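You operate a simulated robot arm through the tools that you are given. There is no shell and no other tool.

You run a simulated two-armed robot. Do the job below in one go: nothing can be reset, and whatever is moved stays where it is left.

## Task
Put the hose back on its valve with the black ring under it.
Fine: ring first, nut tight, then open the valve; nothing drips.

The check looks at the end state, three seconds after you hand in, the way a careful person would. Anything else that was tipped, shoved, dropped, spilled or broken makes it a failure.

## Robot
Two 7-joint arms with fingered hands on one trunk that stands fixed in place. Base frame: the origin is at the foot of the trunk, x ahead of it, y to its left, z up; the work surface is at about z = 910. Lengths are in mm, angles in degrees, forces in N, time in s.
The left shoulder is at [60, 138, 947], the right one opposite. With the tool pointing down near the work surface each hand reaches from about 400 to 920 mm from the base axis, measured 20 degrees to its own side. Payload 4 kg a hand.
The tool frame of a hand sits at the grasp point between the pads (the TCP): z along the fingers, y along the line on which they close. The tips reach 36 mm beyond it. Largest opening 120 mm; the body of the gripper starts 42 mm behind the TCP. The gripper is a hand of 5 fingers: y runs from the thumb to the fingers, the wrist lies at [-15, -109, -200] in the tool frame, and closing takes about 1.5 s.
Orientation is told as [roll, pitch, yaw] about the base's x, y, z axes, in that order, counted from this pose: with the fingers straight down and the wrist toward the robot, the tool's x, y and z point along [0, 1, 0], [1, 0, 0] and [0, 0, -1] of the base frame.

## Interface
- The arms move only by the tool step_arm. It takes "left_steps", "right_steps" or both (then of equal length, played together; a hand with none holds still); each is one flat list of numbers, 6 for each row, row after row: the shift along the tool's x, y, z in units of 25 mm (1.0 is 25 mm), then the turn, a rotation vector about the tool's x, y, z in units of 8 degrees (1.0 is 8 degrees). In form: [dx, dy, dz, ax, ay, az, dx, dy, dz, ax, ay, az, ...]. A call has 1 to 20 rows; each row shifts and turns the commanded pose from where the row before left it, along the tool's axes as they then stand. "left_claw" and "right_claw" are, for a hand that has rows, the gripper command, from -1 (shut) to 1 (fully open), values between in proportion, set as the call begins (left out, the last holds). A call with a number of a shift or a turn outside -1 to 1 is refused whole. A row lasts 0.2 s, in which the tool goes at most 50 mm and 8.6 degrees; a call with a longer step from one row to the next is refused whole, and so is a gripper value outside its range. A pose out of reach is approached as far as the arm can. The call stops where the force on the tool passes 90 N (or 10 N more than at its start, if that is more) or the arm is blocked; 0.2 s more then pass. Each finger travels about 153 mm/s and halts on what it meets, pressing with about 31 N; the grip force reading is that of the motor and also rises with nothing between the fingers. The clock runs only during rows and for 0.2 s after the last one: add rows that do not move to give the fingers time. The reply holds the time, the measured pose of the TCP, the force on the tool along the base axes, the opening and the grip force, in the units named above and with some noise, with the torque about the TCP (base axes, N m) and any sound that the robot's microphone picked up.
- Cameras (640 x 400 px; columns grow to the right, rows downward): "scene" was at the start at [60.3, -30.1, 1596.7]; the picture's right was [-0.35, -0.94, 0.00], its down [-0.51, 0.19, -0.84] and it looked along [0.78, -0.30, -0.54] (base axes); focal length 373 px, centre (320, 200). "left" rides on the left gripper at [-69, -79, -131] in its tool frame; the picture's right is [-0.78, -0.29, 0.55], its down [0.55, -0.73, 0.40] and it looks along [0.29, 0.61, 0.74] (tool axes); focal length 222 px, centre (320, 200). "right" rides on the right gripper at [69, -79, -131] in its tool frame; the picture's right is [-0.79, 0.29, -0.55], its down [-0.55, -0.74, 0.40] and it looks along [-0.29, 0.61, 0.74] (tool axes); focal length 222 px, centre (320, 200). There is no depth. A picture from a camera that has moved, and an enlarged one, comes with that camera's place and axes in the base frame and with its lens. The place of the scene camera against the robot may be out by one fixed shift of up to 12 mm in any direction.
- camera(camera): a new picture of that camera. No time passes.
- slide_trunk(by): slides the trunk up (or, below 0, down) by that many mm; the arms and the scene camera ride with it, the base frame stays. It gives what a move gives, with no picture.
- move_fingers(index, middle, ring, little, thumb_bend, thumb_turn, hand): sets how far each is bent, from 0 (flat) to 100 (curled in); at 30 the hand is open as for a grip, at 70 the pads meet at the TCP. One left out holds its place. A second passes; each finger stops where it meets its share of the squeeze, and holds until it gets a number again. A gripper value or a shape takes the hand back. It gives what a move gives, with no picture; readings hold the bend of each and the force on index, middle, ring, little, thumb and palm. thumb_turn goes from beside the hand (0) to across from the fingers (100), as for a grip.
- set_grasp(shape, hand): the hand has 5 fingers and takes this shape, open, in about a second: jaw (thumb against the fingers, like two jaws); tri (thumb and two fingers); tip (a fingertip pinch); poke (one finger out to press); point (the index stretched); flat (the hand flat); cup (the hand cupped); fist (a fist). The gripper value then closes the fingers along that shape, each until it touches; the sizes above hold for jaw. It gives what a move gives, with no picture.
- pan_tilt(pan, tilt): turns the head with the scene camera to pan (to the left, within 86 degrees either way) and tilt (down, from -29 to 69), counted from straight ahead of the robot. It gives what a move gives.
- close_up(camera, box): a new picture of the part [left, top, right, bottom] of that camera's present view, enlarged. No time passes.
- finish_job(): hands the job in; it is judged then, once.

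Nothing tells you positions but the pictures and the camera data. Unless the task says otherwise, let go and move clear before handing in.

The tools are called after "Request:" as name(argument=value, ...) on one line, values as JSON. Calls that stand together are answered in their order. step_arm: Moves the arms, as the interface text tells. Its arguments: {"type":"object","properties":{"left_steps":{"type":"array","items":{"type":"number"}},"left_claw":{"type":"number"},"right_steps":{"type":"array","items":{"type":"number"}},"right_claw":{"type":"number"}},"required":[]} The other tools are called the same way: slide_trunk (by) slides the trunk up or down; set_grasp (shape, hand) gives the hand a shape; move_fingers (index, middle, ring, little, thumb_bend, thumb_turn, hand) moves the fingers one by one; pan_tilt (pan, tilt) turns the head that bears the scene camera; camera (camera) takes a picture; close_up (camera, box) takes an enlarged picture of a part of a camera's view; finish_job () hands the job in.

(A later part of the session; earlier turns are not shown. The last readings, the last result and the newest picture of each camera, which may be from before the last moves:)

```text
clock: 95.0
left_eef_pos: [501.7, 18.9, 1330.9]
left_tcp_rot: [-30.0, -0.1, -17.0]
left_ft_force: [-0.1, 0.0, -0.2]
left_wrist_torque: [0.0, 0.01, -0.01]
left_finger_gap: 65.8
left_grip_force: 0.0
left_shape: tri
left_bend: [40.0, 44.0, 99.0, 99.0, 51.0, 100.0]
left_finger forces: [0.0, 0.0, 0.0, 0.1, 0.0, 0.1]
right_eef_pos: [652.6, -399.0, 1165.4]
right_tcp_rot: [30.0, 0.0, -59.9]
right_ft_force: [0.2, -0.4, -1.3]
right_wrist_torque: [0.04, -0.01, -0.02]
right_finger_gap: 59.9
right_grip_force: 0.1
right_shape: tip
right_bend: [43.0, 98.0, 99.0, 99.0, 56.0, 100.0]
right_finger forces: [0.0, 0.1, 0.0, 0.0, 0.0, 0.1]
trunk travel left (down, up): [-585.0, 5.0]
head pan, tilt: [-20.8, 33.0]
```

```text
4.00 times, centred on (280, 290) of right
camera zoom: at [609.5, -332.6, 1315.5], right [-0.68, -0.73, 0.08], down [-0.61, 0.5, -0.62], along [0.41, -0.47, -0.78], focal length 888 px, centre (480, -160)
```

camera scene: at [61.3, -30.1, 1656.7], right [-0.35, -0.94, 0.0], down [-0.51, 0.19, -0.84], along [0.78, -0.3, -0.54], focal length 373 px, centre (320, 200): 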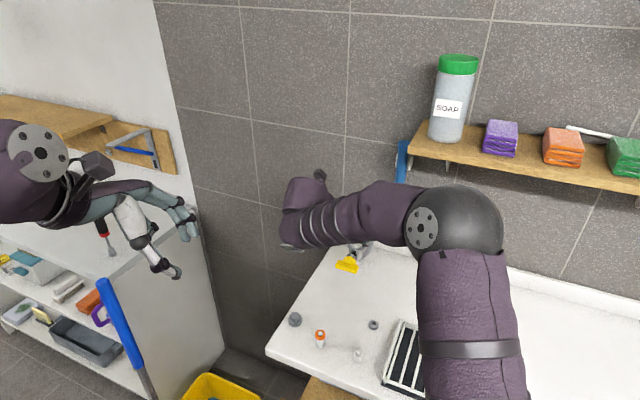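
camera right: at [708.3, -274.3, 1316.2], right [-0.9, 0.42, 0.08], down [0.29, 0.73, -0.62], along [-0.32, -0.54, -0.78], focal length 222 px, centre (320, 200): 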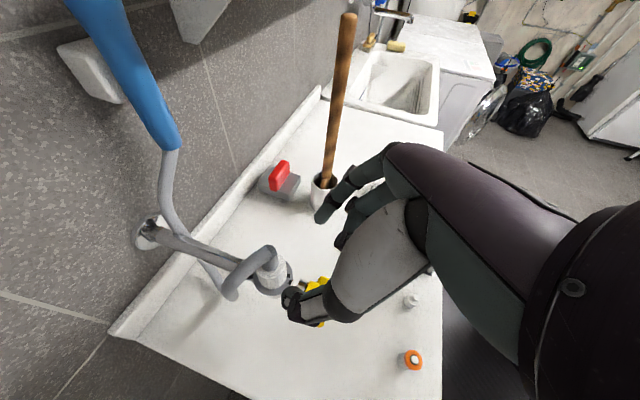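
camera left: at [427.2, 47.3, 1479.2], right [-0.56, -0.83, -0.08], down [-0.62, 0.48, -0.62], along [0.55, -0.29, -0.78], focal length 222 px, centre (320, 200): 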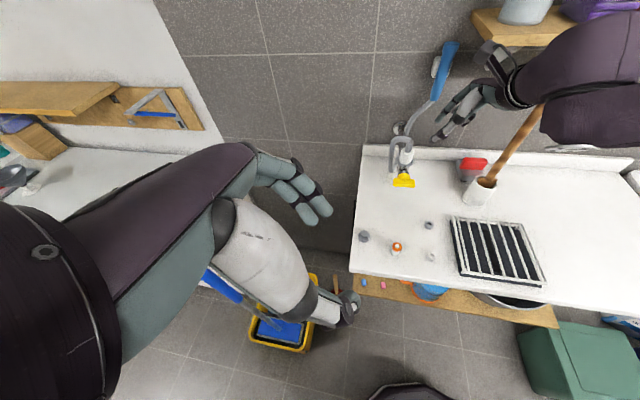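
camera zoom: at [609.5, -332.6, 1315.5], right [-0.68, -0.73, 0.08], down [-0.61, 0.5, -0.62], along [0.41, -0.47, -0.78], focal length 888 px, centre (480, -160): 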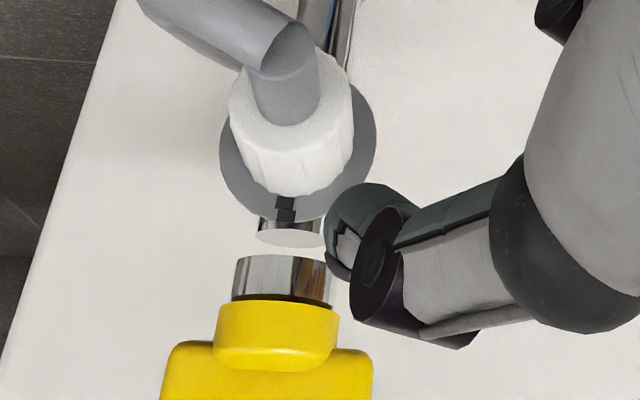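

The marks line up, so the nut is done. For the yellow T‑handle I'll use the left hand, pointing its fingers level toward the wall. First: retreat the right hand along its earlier safe path while re-orienting the left hand.

Request:
step_arm(right_steps=[0, 0, -0.6, 0, 0, 0, -0.198, -0.5195, -0.9625, 0, 0, 0, -0.198, -0.5195, -0.9625, 0, 0, 0, -0.198, -0.5195, -0.9625, 0, 0, 0, -0.198, -0.5195, -0.9625, 0, 0, 0, -0.198, -0.5195, -0.9625, 0, 0, 0, -0.198, -0.5195, -0.9625, 0, 0, 0, -0.198, -0.5195, -0.9625, 0, 0, 0, -0.661, 0.304, -0.6, 0, 0, 0, -0.661, 0.304, -0.6, 0, 0, 0, -0.661, 0.304, -0.6, 0, 0, 0, 0, 0, 0, 0, 0, 0, 0, 0, 0, 0, 0, 0, 0, 0, 0, 0, 0, 0, 0, 0, 0, 0, 0, 0, 0, 0, 0, 0, 0, 0, 0, 0, 0, 0, 0, 0], left_steps=[0, 0, 0, 0, 0.9375, 0, 0, 0, 0, 0, 0.9375, 0, 0, 0, 0, 0, 0.9375, 0, 0, 0, 0, 0, 0.9375, 0, 0, 0, 0, 0, 0, 0.875, 0, 0, 0, 0, 0, 0.875, 0, 0, 0, 0, 0, 0.875, 0, 0, 0, 0, 0, 0.875, 0, 0, 0, -0.972, 0, 0, 0, 0, 0, -0.972, 0, 0, 0, 0, 0, -0.972, 0, 0, 0, 0, 0, -0.972, 0, 0, 0, 0, 0, -0.972, 0, 0, 0, 0, 0, -0.972, 0, 0, 0, 0, 0, -0.972, 0, 0, 0, 0, 0, -0.972, 0, 0, 0, 0, 0, -0.972, 0, 0], left_claw=0.1)

Request:
camera(camera="scene")

Request:
camera(camera="left")

Request:
camera(camera="right")

```text
clock: 98.6
left_eef_pos: [503.5, 19.4, 1330.4]
left_tcp_rot: [0.0, -70.0, -44.9]
left_ft_force: [0.3, 0.4, -0.4]
left_wrist_torque: [0.0, 0.01, -0.04]
left_finger_gap: 65.6
left_grip_force: 0.0
left_shape: tri
left_bend: [40.0, 44.0, 99.0, 99.0, 51.0, 100.0]
left_finger forces: [0.0, 0.0, 0.0, 0.1, 0.0, 0.1]
right_eef_pos: [457.1, -434.3, 1322.7]
right_tcp_rot: [30.1, 0.0, -60.0]
right_ft_force: [-0.4, -0.4, 0.5]
right_wrist_torque: [0.03, 0.01, 0.02]
right_finger_gap: 59.6
right_grip_force: 0.1
right_shape: tip
right_bend: [43.0, 98.0, 99.0, 99.0, 56.0, 100.0]
right_finger forces: [0.1, 0.0, 0.0, 0.0, 0.1, 0.0]
trunk travel left (down, up): [-585.0, 5.0]
head pan, tilt: [-20.8, 33.0]
```

```text
taken
camera scene: at [60.9, -30.6, 1656.7], right [-0.35, -0.94, 0.0], down [-0.51, 0.19, -0.84], along [0.78, -0.3, -0.54], focal length 373 px, centre (320, 200)
```

scene: 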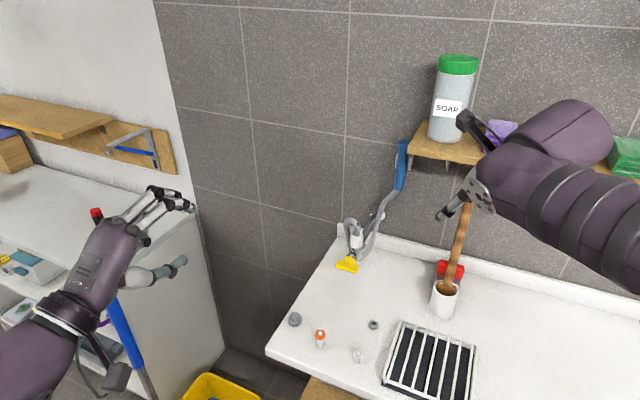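

```text
taken
camera left: at [346.2, 76.0, 1301.0], right [-0.26, -0.85, -0.46], down [0.48, 0.3, -0.83], along [0.84, -0.43, 0.33], focal length 222 px, centre (320, 200)
```

left: 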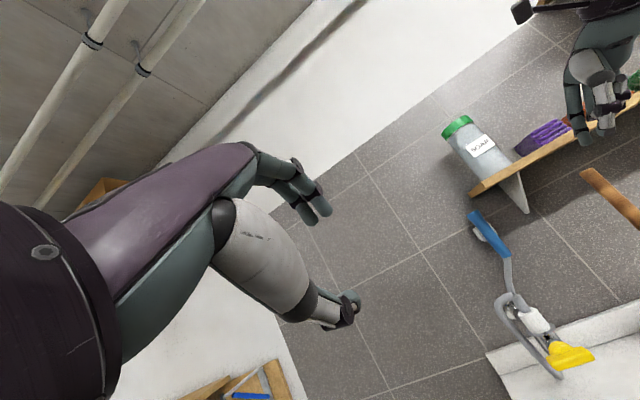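

```text
taken
camera right: at [414.1, -367.5, 1471.8], right [-0.68, -0.73, 0.08], down [-0.61, 0.5, -0.62], along [0.41, -0.47, -0.78], focal length 222 px, centre (320, 200)
```

right: 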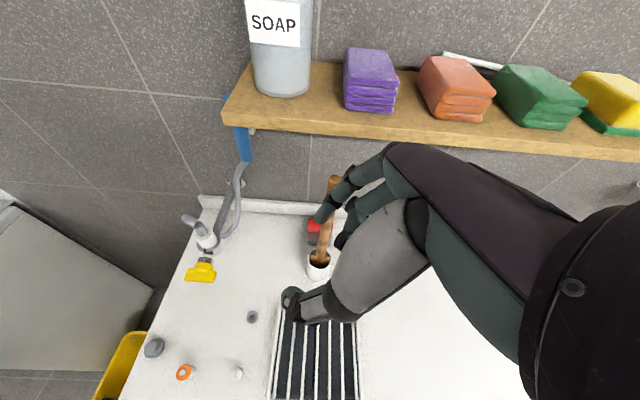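

Both hands are where I want them. Moving the left hand toward the handle, stopping ~150 mm short to look.

Request:
step_arm(left_steps=[-0.465, -0.525, 0.99, 0, 0, 0, -0.465, -0.525, 0.99, 0, 0, 0, -0.465, -0.525, 0.99, 0, 0, 0, -0.465, -0.525, 0.99, 0, 0, 0, -0.465, -0.525, 0.99, 0, 0, 0, -0.465, -0.525, 0.99, 0, 0, 0, -0.465, -0.525, 0.99, 0, 0, 0, -0.465, -0.525, 0.99, 0, 0, 0, -0.465, -0.525, 0.99, 0, 0, 0, -0.465, -0.525, 0.99, 0, 0, 0])

Request:
camera(camera="left")

Request:
camera(camera="right")

Request:
camera(camera="scene")

```text
clock: 100.8
left_eef_pos: [552.8, -198.0, 1122.0]
left_tcp_rot: [-0.1, -69.9, -45.0]
left_ft_force: [0.7, -0.2, -0.6]
left_wrist_torque: [-0.01, -0.01, -0.02]
left_finger_gap: 66.1
left_grip_force: 0.1
left_shape: tri
left_bend: [40.0, 44.0, 99.0, 99.0, 51.0, 100.0]
left_finger forces: [0.1, 0.1, 0.0, 0.0, 0.1, 0.1]
right_eef_pos: [457.7, -434.2, 1322.9]
right_tcp_rot: [30.0, 0.0, -60.0]
right_ft_force: [0.2, -0.1, 0.2]
right_wrist_torque: [0.06, -0.02, 0.03]
right_finger_gap: 60.1
right_grip_force: 0.1
right_shape: tip
right_bend: [43.0, 98.0, 99.0, 99.0, 56.0, 100.0]
right_finger forces: [0.1, 0.0, 0.0, 0.0, 0.1, 0.0]
trunk travel left (down, up): [-585.0, 5.0]
head pan, tilt: [-20.8, 33.0]
```

```text
taken
camera left: at [397.0, -141.0, 1091.7], right [-0.26, -0.85, -0.46], down [0.48, 0.3, -0.83], along [0.84, -0.43, 0.32], focal length 222 px, centre (320, 200)
```

left: 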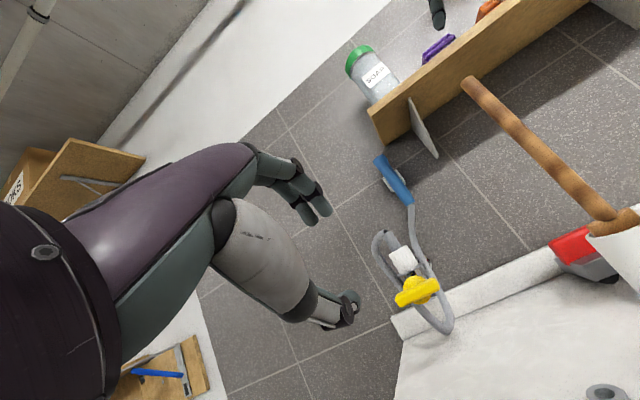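

```text
taken
camera right: at [414.0, -367.7, 1471.7], right [-0.68, -0.73, 0.08], down [-0.61, 0.5, -0.62], along [0.41, -0.47, -0.78], focal length 222 px, centre (320, 200)
```

right: 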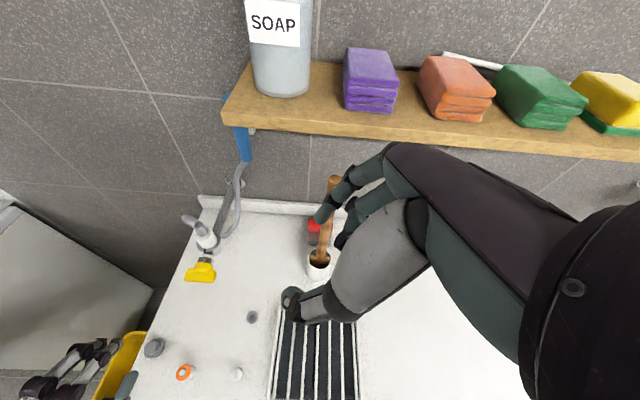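

```text
taken
camera scene: at [60.8, -30.8, 1656.7], right [-0.35, -0.94, 0.0], down [-0.51, 0.19, -0.84], along [0.78, -0.3, -0.54], focal length 373 px, centre (320, 200)
```

scene: 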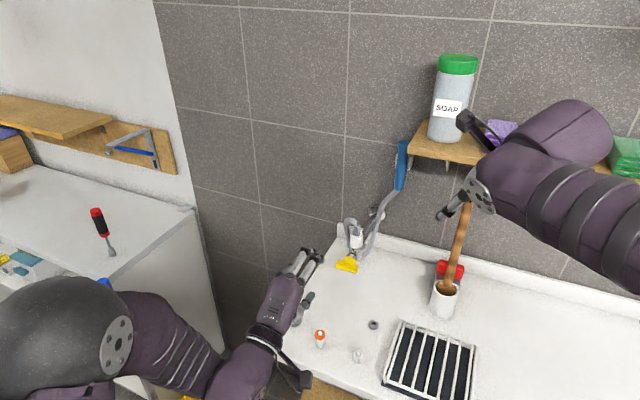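

The left camera faces the handle now. Zooming in on it.

Request:
close_up(camera="left", box=[370, 220, 470, 340])

Request:
close_up(camera="left", box=[390, 265, 445, 320])

Request:
close_up(camera="right", box=[170, 200, 240, 300])

```text
3.33 times, centred on (420, 280) of left
camera zoom: at [397.0, -141.0, 1091.7], right [-0.26, -0.85, -0.46], down [0.48, 0.3, -0.83], along [0.84, -0.43, 0.32], focal length 740 px, centre (-13, -67)
```

zoom: 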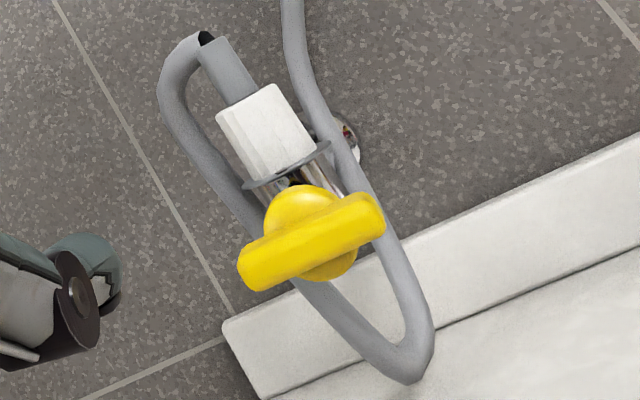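

```text
7.27 times, centred on (418, 292) of left
camera zoom: at [397.0, -141.0, 1091.7], right [-0.26, -0.85, -0.46], down [0.48, 0.3, -0.83], along [0.84, -0.43, 0.32], focal length 1615 px, centre (-389, -473)
```

zoom: 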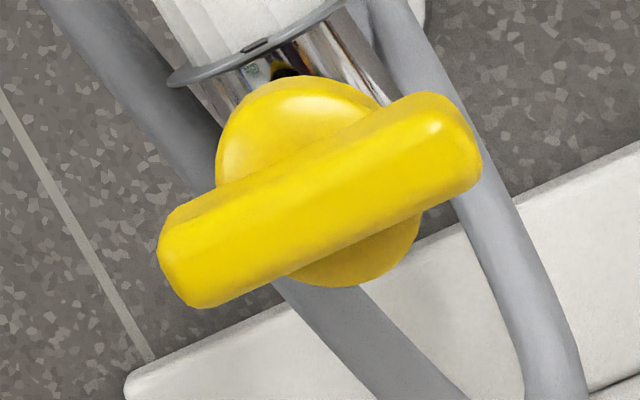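

```text
4.00 times, centred on (205, 250) of right
camera zoom: at [414.0, -367.7, 1471.7], right [-0.68, -0.73, 0.08], down [-0.61, 0.5, -0.62], along [0.41, -0.47, -0.78], focal length 888 px, centre (780, 0)
```

zoom: 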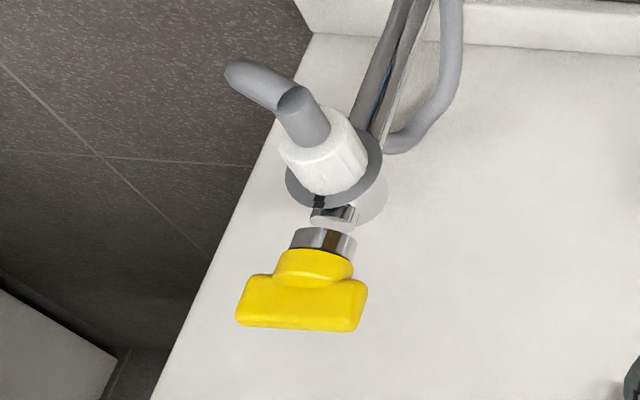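

Handle bar centre is at about [651,-326,1034], bar horizontal. I'll go to a pre-grasp 60 mm in front of it.

Request:
step_arm(left_steps=[-0.241, -0.28, 0.874, 0, 0, 0, -0.241, -0.28, 0.874, 0, 0, 0, -0.241, -0.28, 0.874, 0, 0, 0, -0.241, -0.28, 0.874, 0, 0, 0, 0, 0, 0, 0, 0, 0], left_claw=-0.1)

Request:
camera(camera="left")

Request:
close_up(camera="left", box=[270, 160, 430, 320])

Request:
close_up(camera="right", box=[120, 220, 260, 360])

Request:
close_up(camera="scene", box=[280, 200, 400, 320])

```text
clock: 102.0
left_eef_pos: [592.8, -258.1, 1065.7]
left_tcp_rot: [-0.3, -69.9, -45.3]
left_ft_force: [-0.9, 0.1, -0.1]
left_wrist_torque: [0.03, 0.02, -0.02]
left_finger_gap: 54.0
left_grip_force: 0.0
left_shape: tri
left_bend: [44.0, 48.0, 99.0, 99.0, 61.0, 100.0]
left_finger forces: [0.0, 0.0, 0.0, 0.1, 0.0, 0.1]
left hand out of reach, approached as far as the arm can: row 4
right_eef_pos: [456.5, -433.4, 1323.3]
right_tcp_rot: [30.0, 0.0, -59.9]
right_ft_force: [0.0, 0.1, -0.4]
right_wrist_torque: [-0.01, 0.02, 0.0]
right_finger_gap: 59.9
right_grip_force: 0.1
right_shape: tip
right_bend: [43.0, 98.0, 99.0, 99.0, 56.0, 100.0]
right_finger forces: [0.0, 0.0, 0.0, 0.0, 0.0, 0.1]
trunk travel left (down, up): [-585.0, 5.0]
head pan, tilt: [-20.8, 33.0]
```

```text
taken
camera left: at [437.1, -200.1, 1037.3], right [-0.27, -0.85, -0.46], down [0.48, 0.3, -0.83], along [0.84, -0.44, 0.32], focal length 222 px, centre (320, 200)
```

left: 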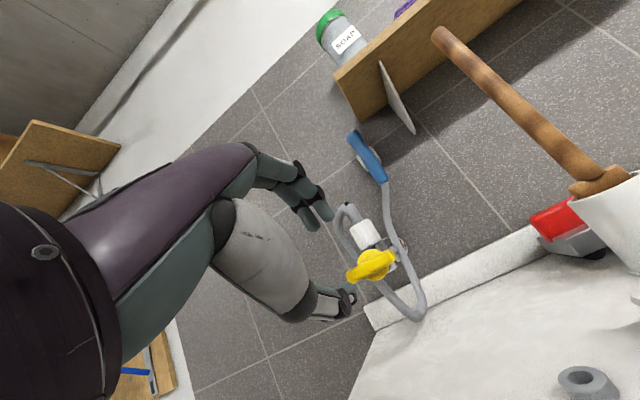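

```text
2.50 times, centred on (350, 240) of left
camera zoom: at [437.1, -200.1, 1037.3], right [-0.27, -0.85, -0.46], down [0.48, 0.3, -0.83], along [0.84, -0.44, 0.32], focal length 555 px, centre (245, 100)
```

zoom: 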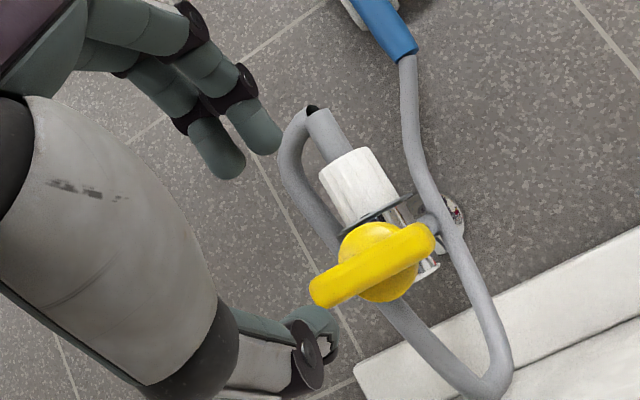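

```text
2.86 times, centred on (190, 290) of right
camera zoom: at [413.3, -367.1, 1472.1], right [-0.68, -0.73, 0.08], down [-0.61, 0.5, -0.62], along [0.41, -0.47, -0.78], focal length 635 px, centre (691, -57)
```

zoom: 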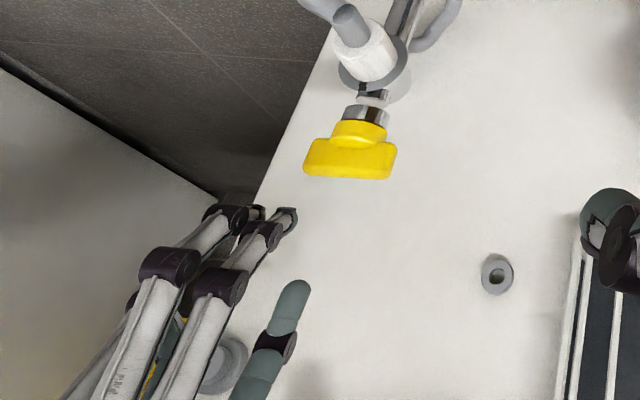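

```text
3.33 times, centred on (340, 260) of scene
camera zoom: at [60.0, -30.1, 1656.8], right [-0.35, -0.94, 0.0], down [-0.51, 0.19, -0.84], along [0.78, -0.3, -0.54], focal length 1244 px, centre (253, 0)
```

zoom: 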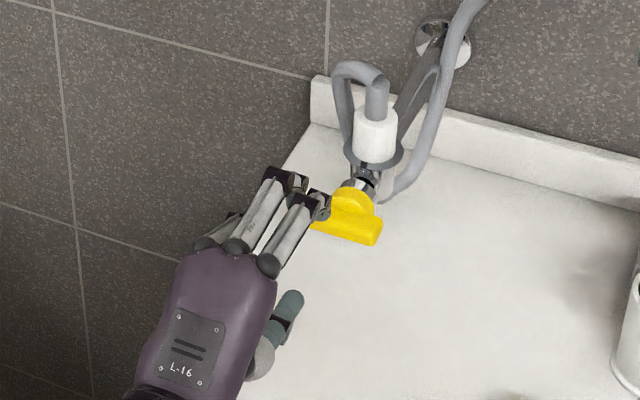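

The left arm is at a sideways limit here (about 10 mm short), but a grip 10 mm off the bar's centre is still fine. I'll test advancing straight along the fingers.

Request:
step_arm(left_steps=[0, 0, 0.5, 0, 0, 0, 0, 0, 0.5, 0, 0, 0, 0, 0, 0, 0, 0, 0])

Request:
close_up(camera="left", box=[250, 150, 410, 310])

Request:
close_up(camera="right", box=[150, 220, 250, 320])

```text
clock: 102.8
left_eef_pos: [610.7, -273.4, 1059.6]
left_tcp_rot: [-0.3, -70.0, -45.4]
left_ft_force: [-0.2, -0.5, 0.5]
left_wrist_torque: [-0.02, 0.04, -0.01]
left_finger_gap: 54.1
left_grip_force: 0.0
left_shape: tri
left_bend: [44.0, 48.0, 99.0, 99.0, 61.0, 100.0]
left_finger forces: [0.0, 0.0, 0.0, 0.0, 0.0, 0.1]
right_eef_pos: [455.9, -433.8, 1323.5]
right_tcp_rot: [30.0, 0.0, -60.0]
right_ft_force: [-0.3, -0.2, -0.1]
right_wrist_torque: [0.02, -0.02, -0.03]
right_finger_gap: 59.8
right_grip_force: 0.1
right_shape: tip
right_bend: [43.0, 98.0, 99.0, 99.0, 56.0, 100.0]
right_finger forces: [0.1, 0.1, 0.1, 0.0, 0.0, 0.0]
trunk travel left (down, up): [-585.0, 5.0]
head pan, tilt: [-20.8, 33.0]
```

```text
2.50 times, centred on (330, 230) of left
camera zoom: at [455.3, -215.2, 1030.0], right [-0.27, -0.85, -0.46], down [0.48, 0.3, -0.83], along [0.84, -0.44, 0.32], focal length 555 px, centre (295, 125)
```

zoom: 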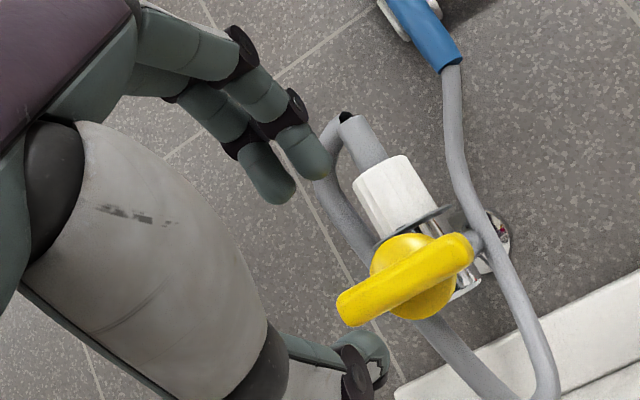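

```text
4.00 times, centred on (200, 270) of right
camera zoom: at [413.4, -367.1, 1472.1], right [-0.68, -0.73, 0.08], down [-0.61, 0.5, -0.62], along [0.41, -0.47, -0.78], focal length 888 px, centre (800, -80)
```

zoom: 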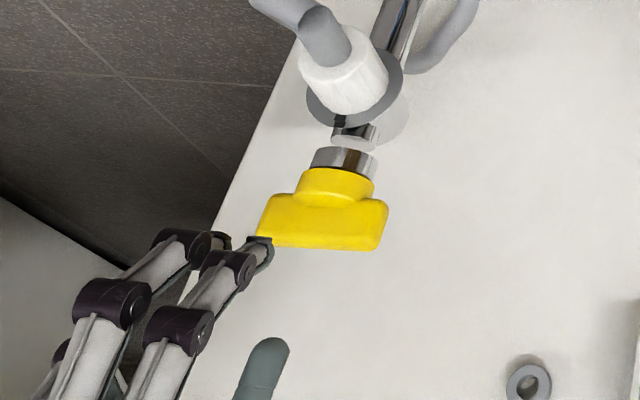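

Forward motion is fine. The bar will sit between index/middle (above) and thumb (below), slightly off-centre. Advancing the last 37 mm with a small downward correction.

Request:
step_arm(left_steps=[0, -0.055, 0.5, 0, 0, 0, 0, -0.055, 0.5, 0, 0, 0, 0, -0.055, 0.4, 0, 0, 0, 0, 0, 0, 0, 0, 0])

Request:
close_up(camera="left", box=[250, 150, 410, 310])

Request:
close_up(camera="right", box=[150, 220, 250, 320])

Request:
close_up(camera="scene", box=[310, 220, 390, 300])

```text
clock: 103.8
left_eef_pos: [633.9, -295.4, 1041.9]
left_tcp_rot: [-0.3, -70.0, -45.3]
left_ft_force: [-0.4, -0.3, -0.1]
left_wrist_torque: [0.0, 0.0, -0.02]
left_finger_gap: 54.0
left_grip_force: 0.1
left_shape: tri
left_bend: [44.0, 48.0, 99.0, 99.0, 61.0, 100.0]
left_finger forces: [0.0, 0.1, 0.0, 0.0, 0.0, 0.0]
right_eef_pos: [457.0, -433.7, 1322.7]
right_tcp_rot: [30.0, -0.1, -60.0]
right_ft_force: [-0.4, 0.9, -0.2]
right_wrist_torque: [-0.03, -0.03, 0.01]
right_finger_gap: 59.8
right_grip_force: 0.0
right_shape: tip
right_bend: [43.0, 98.0, 99.0, 99.0, 56.0, 100.0]
right_finger forces: [0.0, 0.0, 0.1, 0.0, 0.1, 0.0]
trunk travel left (down, up): [-585.0, 5.0]
head pan, tilt: [-20.8, 33.0]
```

```text
2.50 times, centred on (330, 230) of left
camera zoom: at [478.3, -236.1, 1014.1], right [-0.27, -0.85, -0.46], down [0.48, 0.3, -0.83], along [0.84, -0.44, 0.32], focal length 555 px, centre (295, 125)
```

zoom: 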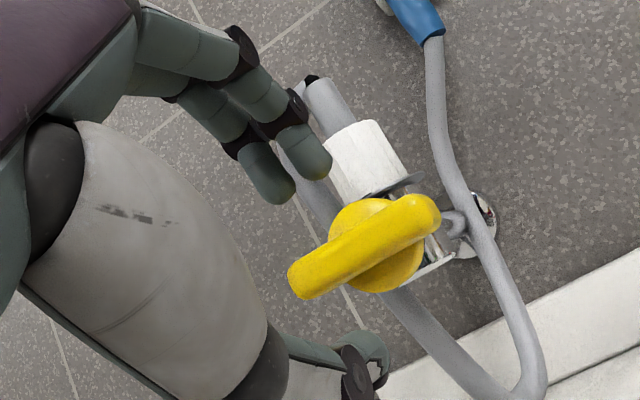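

```text
4.00 times, centred on (200, 270) of right
camera zoom: at [413.4, -367.1, 1472.1], right [-0.68, -0.73, 0.08], down [-0.61, 0.5, -0.62], along [0.41, -0.47, -0.78], focal length 888 px, centre (800, -80)
```

zoom: 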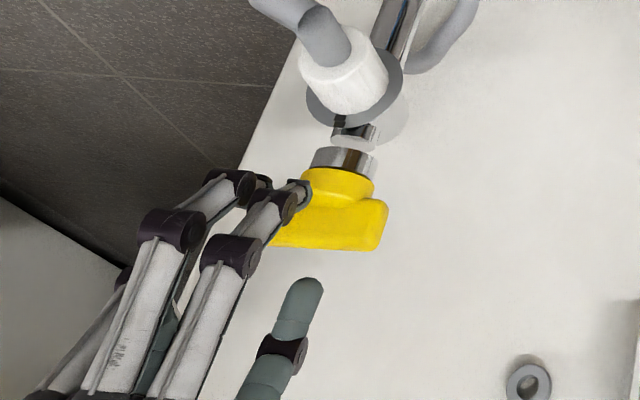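

```text
5.00 times, centred on (350, 260) of scene
camera zoom: at [60.2, -30.1, 1656.7], right [-0.35, -0.94, 0.0], down [-0.51, 0.19, -0.84], along [0.78, -0.3, -0.54], focal length 1866 px, centre (170, -100)
```

zoom: 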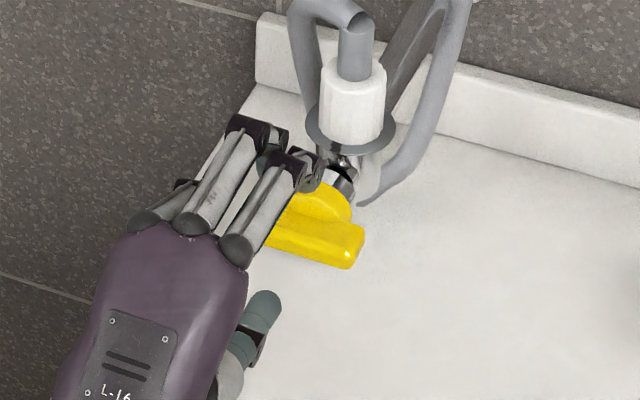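

The bar is between the upper fingers and the thumb. Closing.

Request:
step_arm(left_steps=[0, 0, 0, 0, 0, 0, 0, 0, 0, 0, 0, 0, 0, 0, 0, 0, 0, 0, 0, 0, 0, 0, 0, 0, 0, 0, 0, 0, 0, 0], left_claw=-0.9)

Request:
close_up(camera="left", box=[250, 150, 410, 310])

Request:
close_up(camera="right", box=[150, 220, 250, 320])

Request:
close_up(camera="scene", box=[310, 220, 390, 300])

```text
clock: 105.0
left_eef_pos: [633.8, -294.6, 1043.1]
left_tcp_rot: [-0.3, -69.9, -45.2]
left_ft_force: [-1.3, 1.6, 0.2]
left_wrist_torque: [0.02, 0.03, -0.01]
left_finger_gap: 7.1
left_grip_force: 0.0
left_shape: tri
left_bend: [66.0, 67.0, 99.0, 99.0, 69.0, 100.0]
left_finger forces: [0.4, 0.6, 0.0, 0.0, 2.1, 0.1]
right_eef_pos: [456.7, -432.7, 1323.1]
right_tcp_rot: [30.1, 0.0, -59.9]
right_ft_force: [0.4, -0.4, 0.9]
right_wrist_torque: [0.04, 0.01, -0.01]
right_finger_gap: 59.8
right_grip_force: 0.0
right_shape: tip
right_bend: [43.0, 98.0, 99.0, 99.0, 56.0, 100.0]
right_finger forces: [0.0, 0.0, 0.0, 0.1, 0.1, 0.0]
trunk travel left (down, up): [-585.0, 5.0]
head pan, tilt: [-20.8, 33.0]
```

```text
2.50 times, centred on (330, 230) of left
camera zoom: at [478.2, -236.0, 1014.2], right [-0.27, -0.85, -0.46], down [0.48, 0.3, -0.83], along [0.84, -0.44, 0.32], focal length 555 px, centre (295, 125)
```

zoom: 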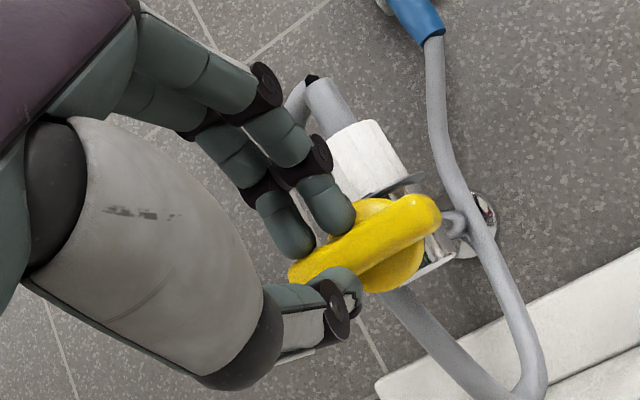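

```text
4.00 times, centred on (200, 270) of right
camera zoom: at [413.5, -367.1, 1472.1], right [-0.68, -0.73, 0.08], down [-0.61, 0.5, -0.62], along [0.41, -0.47, -0.78], focal length 888 px, centre (800, -80)
```

zoom: 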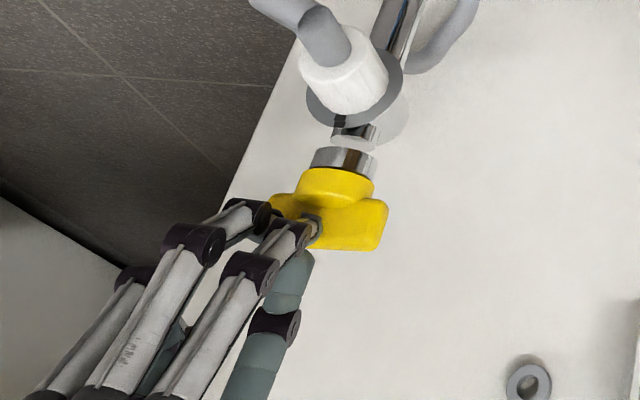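

```text
5.00 times, centred on (350, 260) of scene
camera zoom: at [60.3, -30.1, 1656.7], right [-0.35, -0.94, 0.0], down [-0.51, 0.19, -0.84], along [0.78, -0.3, -0.54], focal length 1866 px, centre (170, -100)
```

zoom: 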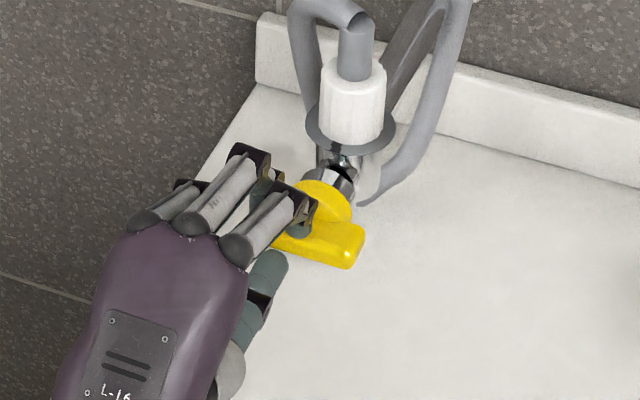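

Fingers are on the bar but barely squeezing; commanding full close.

Request:
step_arm(left_steps=[0, 0, 0, 0, 0, 0, 0, 0, 0, 0, 0, 0, 0, 0, 0, 0, 0, 0], left_claw=-1)

```text
clock: 105.8
left_eef_pos: [632.7, -294.2, 1043.0]
left_tcp_rot: [-0.4, -70.0, -45.4]
left_ft_force: [-3.3, 2.7, 1.8]
left_wrist_torque: [-0.05, 0.13, -0.01]
left_finger_gap: 5.1
left_grip_force: 30.6
left_shape: tri
left_bend: [71.0, 68.0, 100.0, 100.0, 72.0, 100.0]
left_finger forces: [12.0, 12.6, 0.1, 0.1, 26.6, 0.0]
right_eef_pos: [456.0, -433.0, 1323.4]
right_tcp_rot: [30.0, 0.1, -60.1]
right_ft_force: [-0.8, -0.3, 0.0]
right_wrist_torque: [0.07, 0.01, 0.0]
right_finger_gap: 59.7
right_grip_force: 0.0
right_shape: tip
right_bend: [43.0, 98.0, 99.0, 99.0, 56.0, 100.0]
right_finger forces: [0.0, 0.1, 0.1, 0.1, 0.1, 0.0]
trunk travel left (down, up): [-585.0, 5.0]
head pan, tilt: [-20.8, 33.0]
```

Firm grip on the handle. I'll try turning counter-clockwise (as seen from the front) by 8° about the handle axis and read the torque.

Request:
step_arm(left_steps=[0.063, -0.0567, 0.0206, 0, -0.342, -0.94, 0, 0, 0, 0, 0, 0])

Request:
close_up(camera="left", box=[250, 150, 410, 310])

```text
clock: 106.4
left_eef_pos: [634.0, -292.6, 1042.6]
left_tcp_rot: [-22.6, -68.6, -23.8]
left_ft_force: [1.8, 4.3, 5.9]
left_wrist_torque: [-0.06, -0.12, 0.18]
left_finger_gap: 4.8
left_grip_force: 31.3
left_shape: tri
left_bend: [71.0, 68.0, 100.0, 100.0, 72.0, 100.0]
left_finger forces: [11.2, 18.0, 0.0, 0.0, 27.3, 0.0]
right_eef_pos: [457.4, -432.7, 1323.7]
right_tcp_rot: [30.0, 0.0, -60.1]
right_ft_force: [-0.7, -1.4, 0.0]
right_wrist_torque: [0.01, 0.02, 0.04]
right_finger_gap: 59.8
right_grip_force: 0.0
right_shape: tip
right_bend: [43.0, 98.0, 99.0, 99.0, 56.0, 100.0]
right_finger forces: [0.1, 0.1, 0.1, 0.1, 0.1, 0.0]
trunk travel left (down, up): [-585.0, 5.0]
head pan, tilt: [-20.8, 33.0]
```

```text
2.50 times, centred on (330, 230) of left
camera zoom: at [475.4, -239.7, 1023.4], right [-0.3, -0.89, -0.35], down [0.39, 0.22, -0.9], along [0.87, -0.4, 0.28], focal length 555 px, centre (295, 125)
```

zoom: 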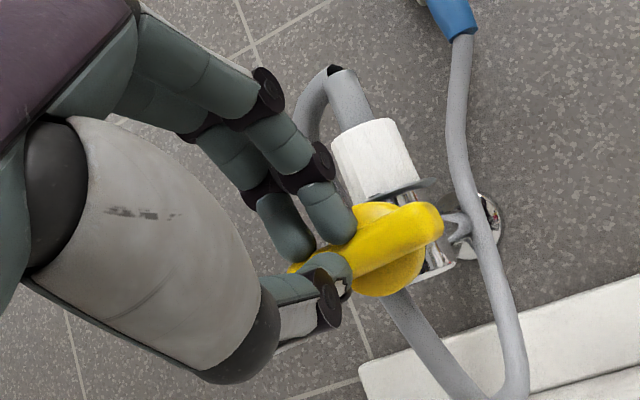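

Request:
step_arm(left_steps=[0.063, -0.0567, 0.0206, 0, -0.342, -0.94, 0, 0, 0, 0, 0, 0])

Request:
close_up(camera="left", box=[250, 150, 410, 310])

Request:
close_up(camera="scene", box=[330, 240, 380, 290])

Request:
close_up(camera="right", box=[170, 240, 230, 300])

```text
clock: 107.0
left_eef_pos: [635.1, -292.1, 1041.6]
left_tcp_rot: [-40.3, -64.7, -7.3]
left_ft_force: [5.0, 5.5, 6.2]
left_wrist_torque: [-0.13, -0.2, 0.24]
left_finger_gap: 4.1
left_grip_force: 31.7
left_shape: tri
left_bend: [71.0, 68.0, 100.0, 100.0, 72.0, 100.0]
left_finger forces: [14.0, 18.6, 0.1, 0.0, 27.3, 0.0]
right_eef_pos: [456.9, -432.3, 1322.8]
right_tcp_rot: [30.0, 0.0, -59.9]
right_ft_force: [0.6, 0.0, 0.7]
right_wrist_torque: [0.02, 0.0, -0.01]
right_finger_gap: 59.9
right_grip_force: 0.0
right_shape: tip
right_bend: [43.0, 98.0, 99.0, 99.0, 56.0, 100.0]
right_finger forces: [0.0, 0.0, 0.0, 0.1, 0.0, 0.1]
trunk travel left (down, up): [-585.0, 5.0]
head pan, tilt: [-20.8, 33.0]
```

```text
2.50 times, centred on (330, 230) of left
camera zoom: at [475.1, -239.7, 1031.8], right [-0.33, -0.92, -0.22], down [0.3, 0.12, -0.95], along [0.9, -0.38, 0.23], focal length 555 px, centre (295, 125)
```

zoom: 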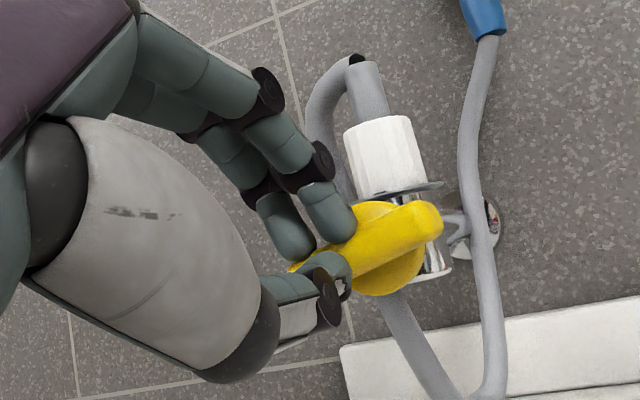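

```text
8.00 times, centred on (355, 265) of scene
camera zoom: at [60.5, -29.0, 1656.8], right [-0.35, -0.94, 0.0], down [-0.51, 0.19, -0.84], along [0.78, -0.3, -0.54], focal length 2986 px, centre (40, -320)
```

zoom: 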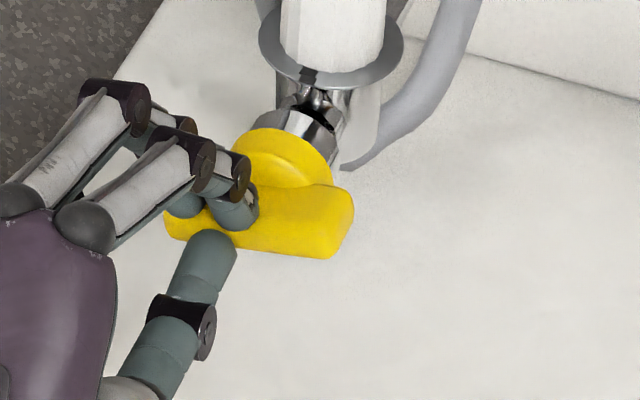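

```text
6.67 times, centred on (200, 270) of right
camera zoom: at [413.7, -366.1, 1472.3], right [-0.68, -0.73, 0.08], down [-0.61, 0.5, -0.62], along [0.41, -0.47, -0.78], focal length 1481 px, centre (1120, -267)
```

zoom: 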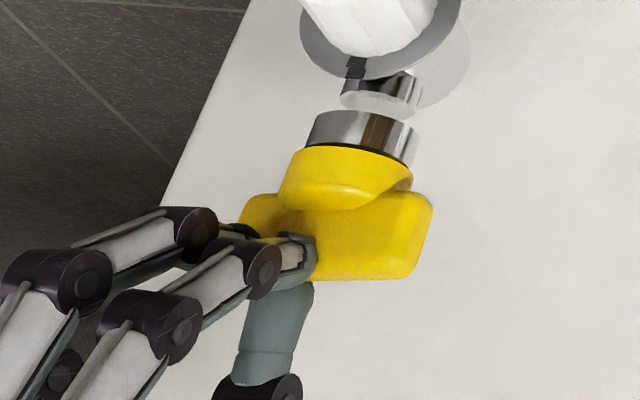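

The handle is turning counter-clockwise with light torque. Continuing in stages.

Request:
step_arm(left_steps=[0.063, -0.0567, 0.0206, 0, -0.342, -0.94, 0.063, -0.0567, 0.0206, 0, -0.342, -0.94, 0.063, -0.0567, 0.0206, 0, -0.342, -0.94, 0, 0, 0, 0, 0, 0])

Request:
close_up(camera="left", box=[250, 150, 410, 310])

Request:
close_up(camera="scene", box=[330, 230, 380, 290])

```text
clock: 108.0
left_eef_pos: [637.6, -289.6, 1033.7]
left_tcp_rot: [-68.1, -46.0, 15.8]
left_ft_force: [6.0, 13.0, 7.0]
left_wrist_torque: [-0.17, -0.15, 0.47]
left_finger_gap: 4.4
left_grip_force: 30.9
left_shape: tri
left_bend: [71.0, 67.0, 100.0, 100.0, 72.0, 100.0]
left_finger forces: [16.7, 20.6, 0.0, 0.1, 27.4, 0.0]
right_eef_pos: [456.5, -431.3, 1323.7]
right_tcp_rot: [30.0, -0.1, -59.9]
right_ft_force: [-0.1, -0.2, 0.2]
right_wrist_torque: [0.01, 0.0, -0.01]
right_finger_gap: 59.7
right_grip_force: 0.2
right_shape: tip
right_bend: [43.0, 98.0, 99.0, 99.0, 56.0, 100.0]
right_finger forces: [0.0, 0.0, 0.0, 0.0, 0.0, 0.0]
trunk travel left (down, up): [-585.0, 5.0]
head pan, tilt: [-20.8, 33.0]
```

```text
2.50 times, centred on (330, 230) of left
camera zoom: at [479.1, -235.5, 1056.7], right [-0.34, -0.93, 0.16], down [0.01, -0.17, -0.99], along [0.94, -0.33, 0.06], focal length 555 px, centre (295, 125)
```

zoom: 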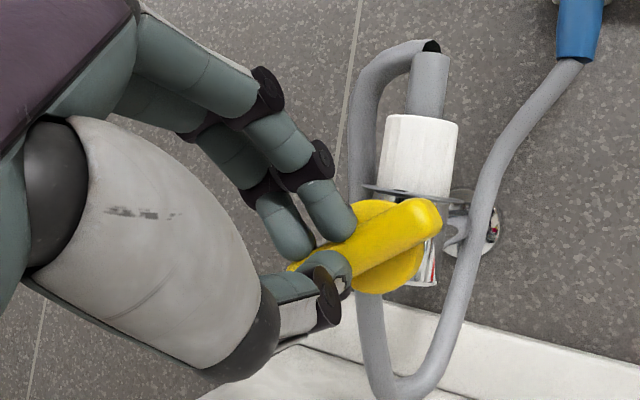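

```text
6.67 times, centred on (355, 260) of scene
camera zoom: at [60.4, -27.9, 1656.8], right [-0.35, -0.94, 0.0], down [-0.51, 0.19, -0.84], along [0.78, -0.3, -0.54], focal length 2488 px, centre (87, -200)
```

zoom: 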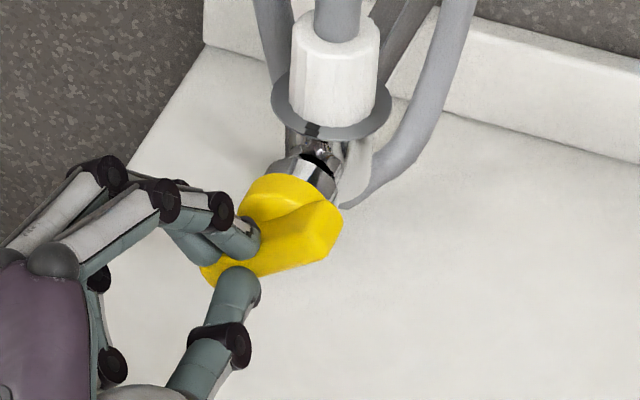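

The handle is about a third of the way. There's a 15 N side load, so I'll shift the hand slightly with it and keep turning.

Request:
step_arm(left_steps=[0.053, 0.116, -0.042, 0, 0, 0, 0.063, -0.0567, 0.0206, 0, -0.342, -0.94, 0.063, -0.0567, 0.0206, 0, -0.342, -0.94, 0.063, -0.0567, 0.0206, 0, -0.342, -0.94, 0, 0, 0, 0, 0, 0])

Request:
close_up(camera="left", box=[250, 150, 410, 310])

Request:
close_up(camera="scene", box=[330, 230, 380, 290])

```text
clock: 109.2
left_eef_pos: [637.1, -289.1, 1027.8]
left_tcp_rot: [-80.6, -24.2, 22.9]
left_ft_force: [-0.2, 12.5, -0.4]
left_wrist_torque: [0.11, 0.1, 0.14]
left_finger_gap: 4.1
left_grip_force: 31.5
left_shape: tri
left_bend: [71.0, 67.0, 100.0, 100.0, 72.0, 100.0]
left_finger forces: [12.3, 17.8, 0.1, 0.0, 29.8, 0.1]
right_eef_pos: [457.1, -432.0, 1322.7]
right_tcp_rot: [30.1, -0.1, -60.1]
right_ft_force: [-0.4, 0.5, 0.5]
right_wrist_torque: [0.02, -0.01, -0.01]
right_finger_gap: 59.6
right_grip_force: 0.0
right_shape: tip
right_bend: [43.0, 98.0, 99.0, 99.0, 56.0, 100.0]
right_finger forces: [0.0, 0.0, 0.0, 0.1, 0.0, 0.0]
trunk travel left (down, up): [-585.0, 5.0]
head pan, tilt: [-20.8, 33.0]
```

```text
2.50 times, centred on (330, 230) of left
camera zoom: at [490.9, -223.8, 1078.1], right [-0.24, -0.83, 0.51], down [-0.27, -0.44, -0.85], along [0.93, -0.34, -0.12], focal length 555 px, centre (295, 125)
```

zoom: 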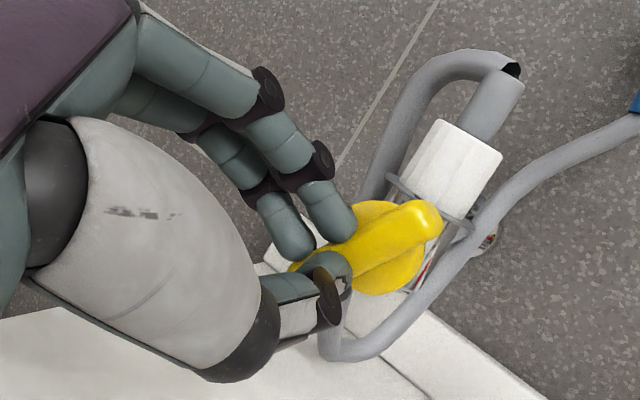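

```text
6.67 times, centred on (355, 260) of scene
camera zoom: at [60.1, -28.5, 1656.7], right [-0.35, -0.94, 0.0], down [-0.51, 0.19, -0.84], along [0.78, -0.3, -0.54], focal length 2488 px, centre (87, -200)
```

zoom: 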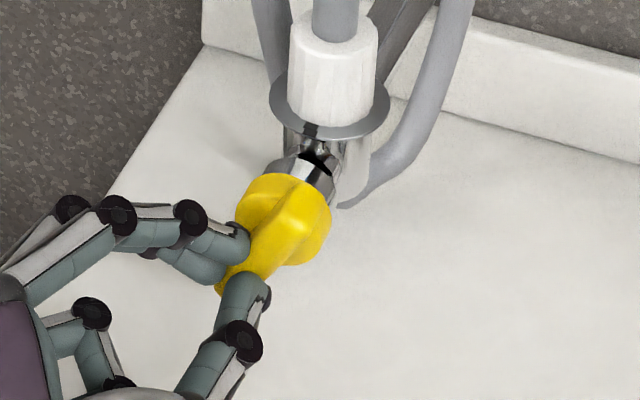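

Past halfway. Relieving a little and continuing the turn.

Request:
step_arm(left_steps=[0.035, 0.04, -0.1, 0, 0, 0, 0.063, -0.0567, 0.0206, 0, -0.342, -0.94, 0.063, -0.0567, 0.0206, 0, -0.342, -0.94, 0, 0, 0, 0, 0, 0])

Request:
close_up(camera="left", box=[250, 150, 410, 310])

Request:
close_up(camera="scene", box=[330, 230, 380, 290])

Request:
camera(camera="scene")

```text
clock: 110.2
left_eef_pos: [637.6, -288.8, 1024.9]
left_tcp_rot: [-86.6, -9.3, 24.6]
left_ft_force: [6.2, -6.7, 1.7]
left_wrist_torque: [-0.06, -0.1, 0.14]
left_finger_gap: 3.5
left_grip_force: 31.0
left_shape: tri
left_bend: [71.0, 67.0, 100.0, 100.0, 71.0, 100.0]
left_finger forces: [9.1, 15.4, 0.0, 0.1, 27.6, 0.0]
right_eef_pos: [456.1, -433.1, 1322.9]
right_tcp_rot: [30.0, 0.0, -60.0]
right_ft_force: [-0.4, 0.5, 0.2]
right_wrist_torque: [-0.01, -0.01, -0.04]
right_finger_gap: 59.5
right_grip_force: 0.0
right_shape: tip
right_bend: [43.0, 98.0, 99.0, 99.0, 56.0, 100.0]
right_finger forces: [0.0, 0.0, 0.0, 0.0, 0.0, 0.0]
trunk travel left (down, up): [-585.0, 5.0]
head pan, tilt: [-20.8, 33.0]
```

```text
2.50 times, centred on (330, 230) of left
camera zoom: at [501.8, -212.4, 1087.7], right [-0.12, -0.71, 0.69], down [-0.42, -0.59, -0.68], along [0.9, -0.38, -0.23], focal length 555 px, centre (295, 125)
```

zoom: 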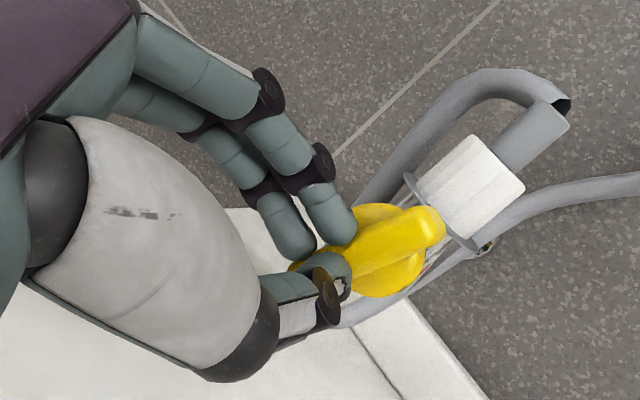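

```text
6.67 times, centred on (355, 260) of scene
camera zoom: at [61.2, -31.2, 1656.7], right [-0.36, -0.93, 0.0], down [-0.51, 0.19, -0.84], along [0.78, -0.3, -0.54], focal length 2488 px, centre (87, -200)
```

zoom: 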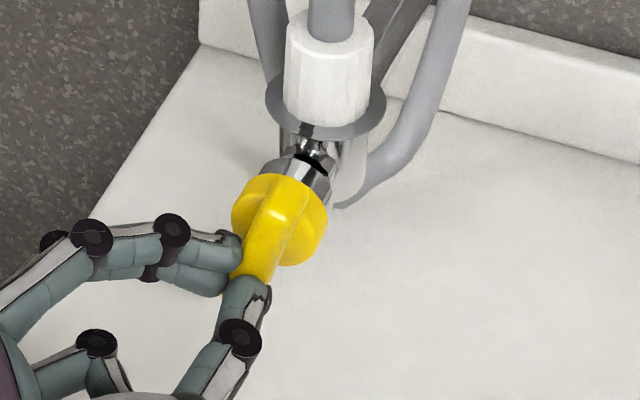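

```text
taken
camera scene: at [61.2, -31.2, 1656.7], right [-0.36, -0.93, 0.0], down [-0.51, 0.19, -0.84], along [0.78, -0.3, -0.54], focal length 373 px, centre (320, 200)
```

scene: 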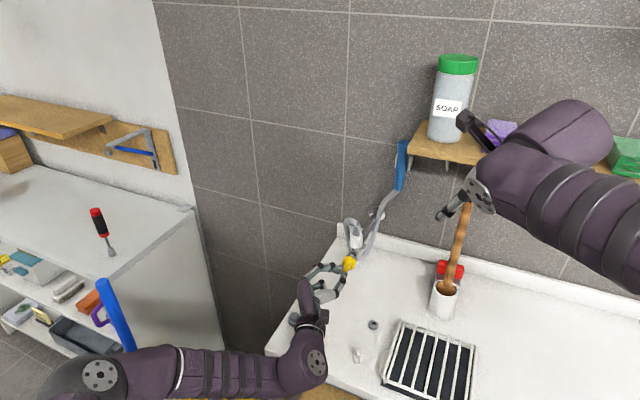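

The handle is near vertical (~70°). Before continuing, I'll check the left hand's clearance over the orange ring's stand below it.

Request:
camera(camera="right")

Request:
close_up(camera="right", box=[100, 240, 280, 400])

Request:
close_up(camera="scene", box=[270, 270, 370, 370])

```text
taken
camera right: at [414.2, -368.2, 1471.6], right [-0.68, -0.73, 0.08], down [-0.61, 0.5, -0.62], along [0.41, -0.47, -0.78], focal length 222 px, centre (320, 200)
```

right: 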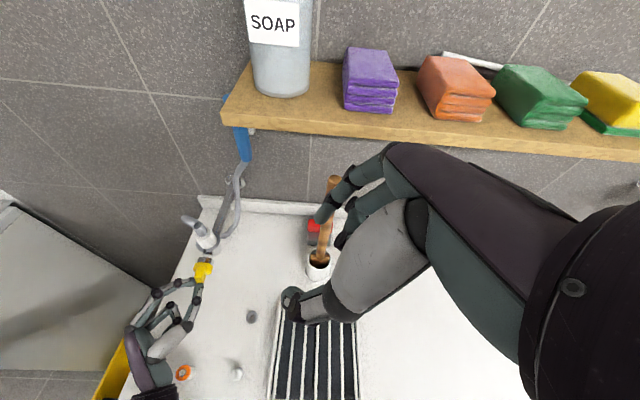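

```text
2.50 times, centred on (190, 320) of right
camera zoom: at [414.2, -368.2, 1471.6], right [-0.68, -0.73, 0.08], down [-0.61, 0.5, -0.62], along [0.41, -0.47, -0.78], focal length 555 px, centre (645, -100)
```

zoom: 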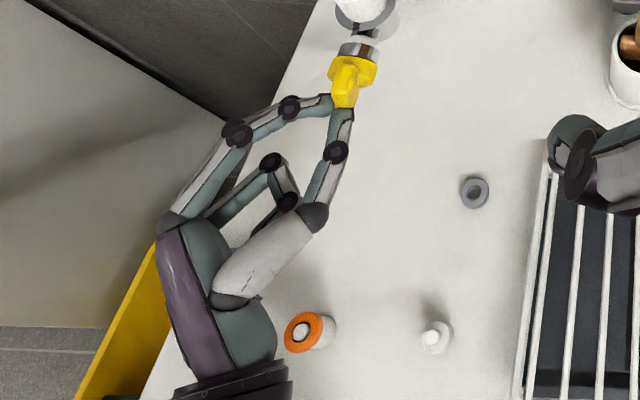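

```text
4.00 times, centred on (320, 320) of scene
camera zoom: at [61.2, -31.2, 1656.7], right [-0.36, -0.93, 0.0], down [-0.51, 0.19, -0.84], along [0.78, -0.3, -0.54], focal length 1493 px, centre (320, -280)
```

zoom: 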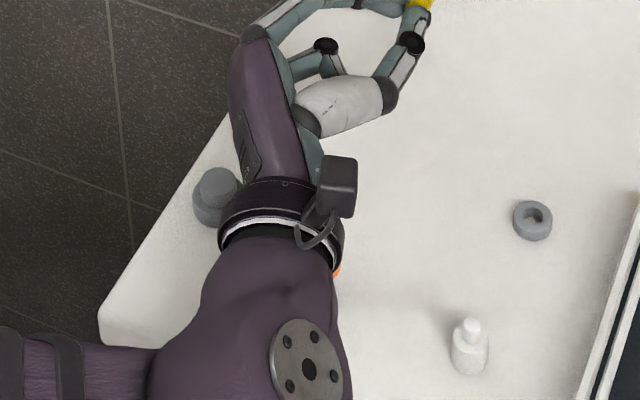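

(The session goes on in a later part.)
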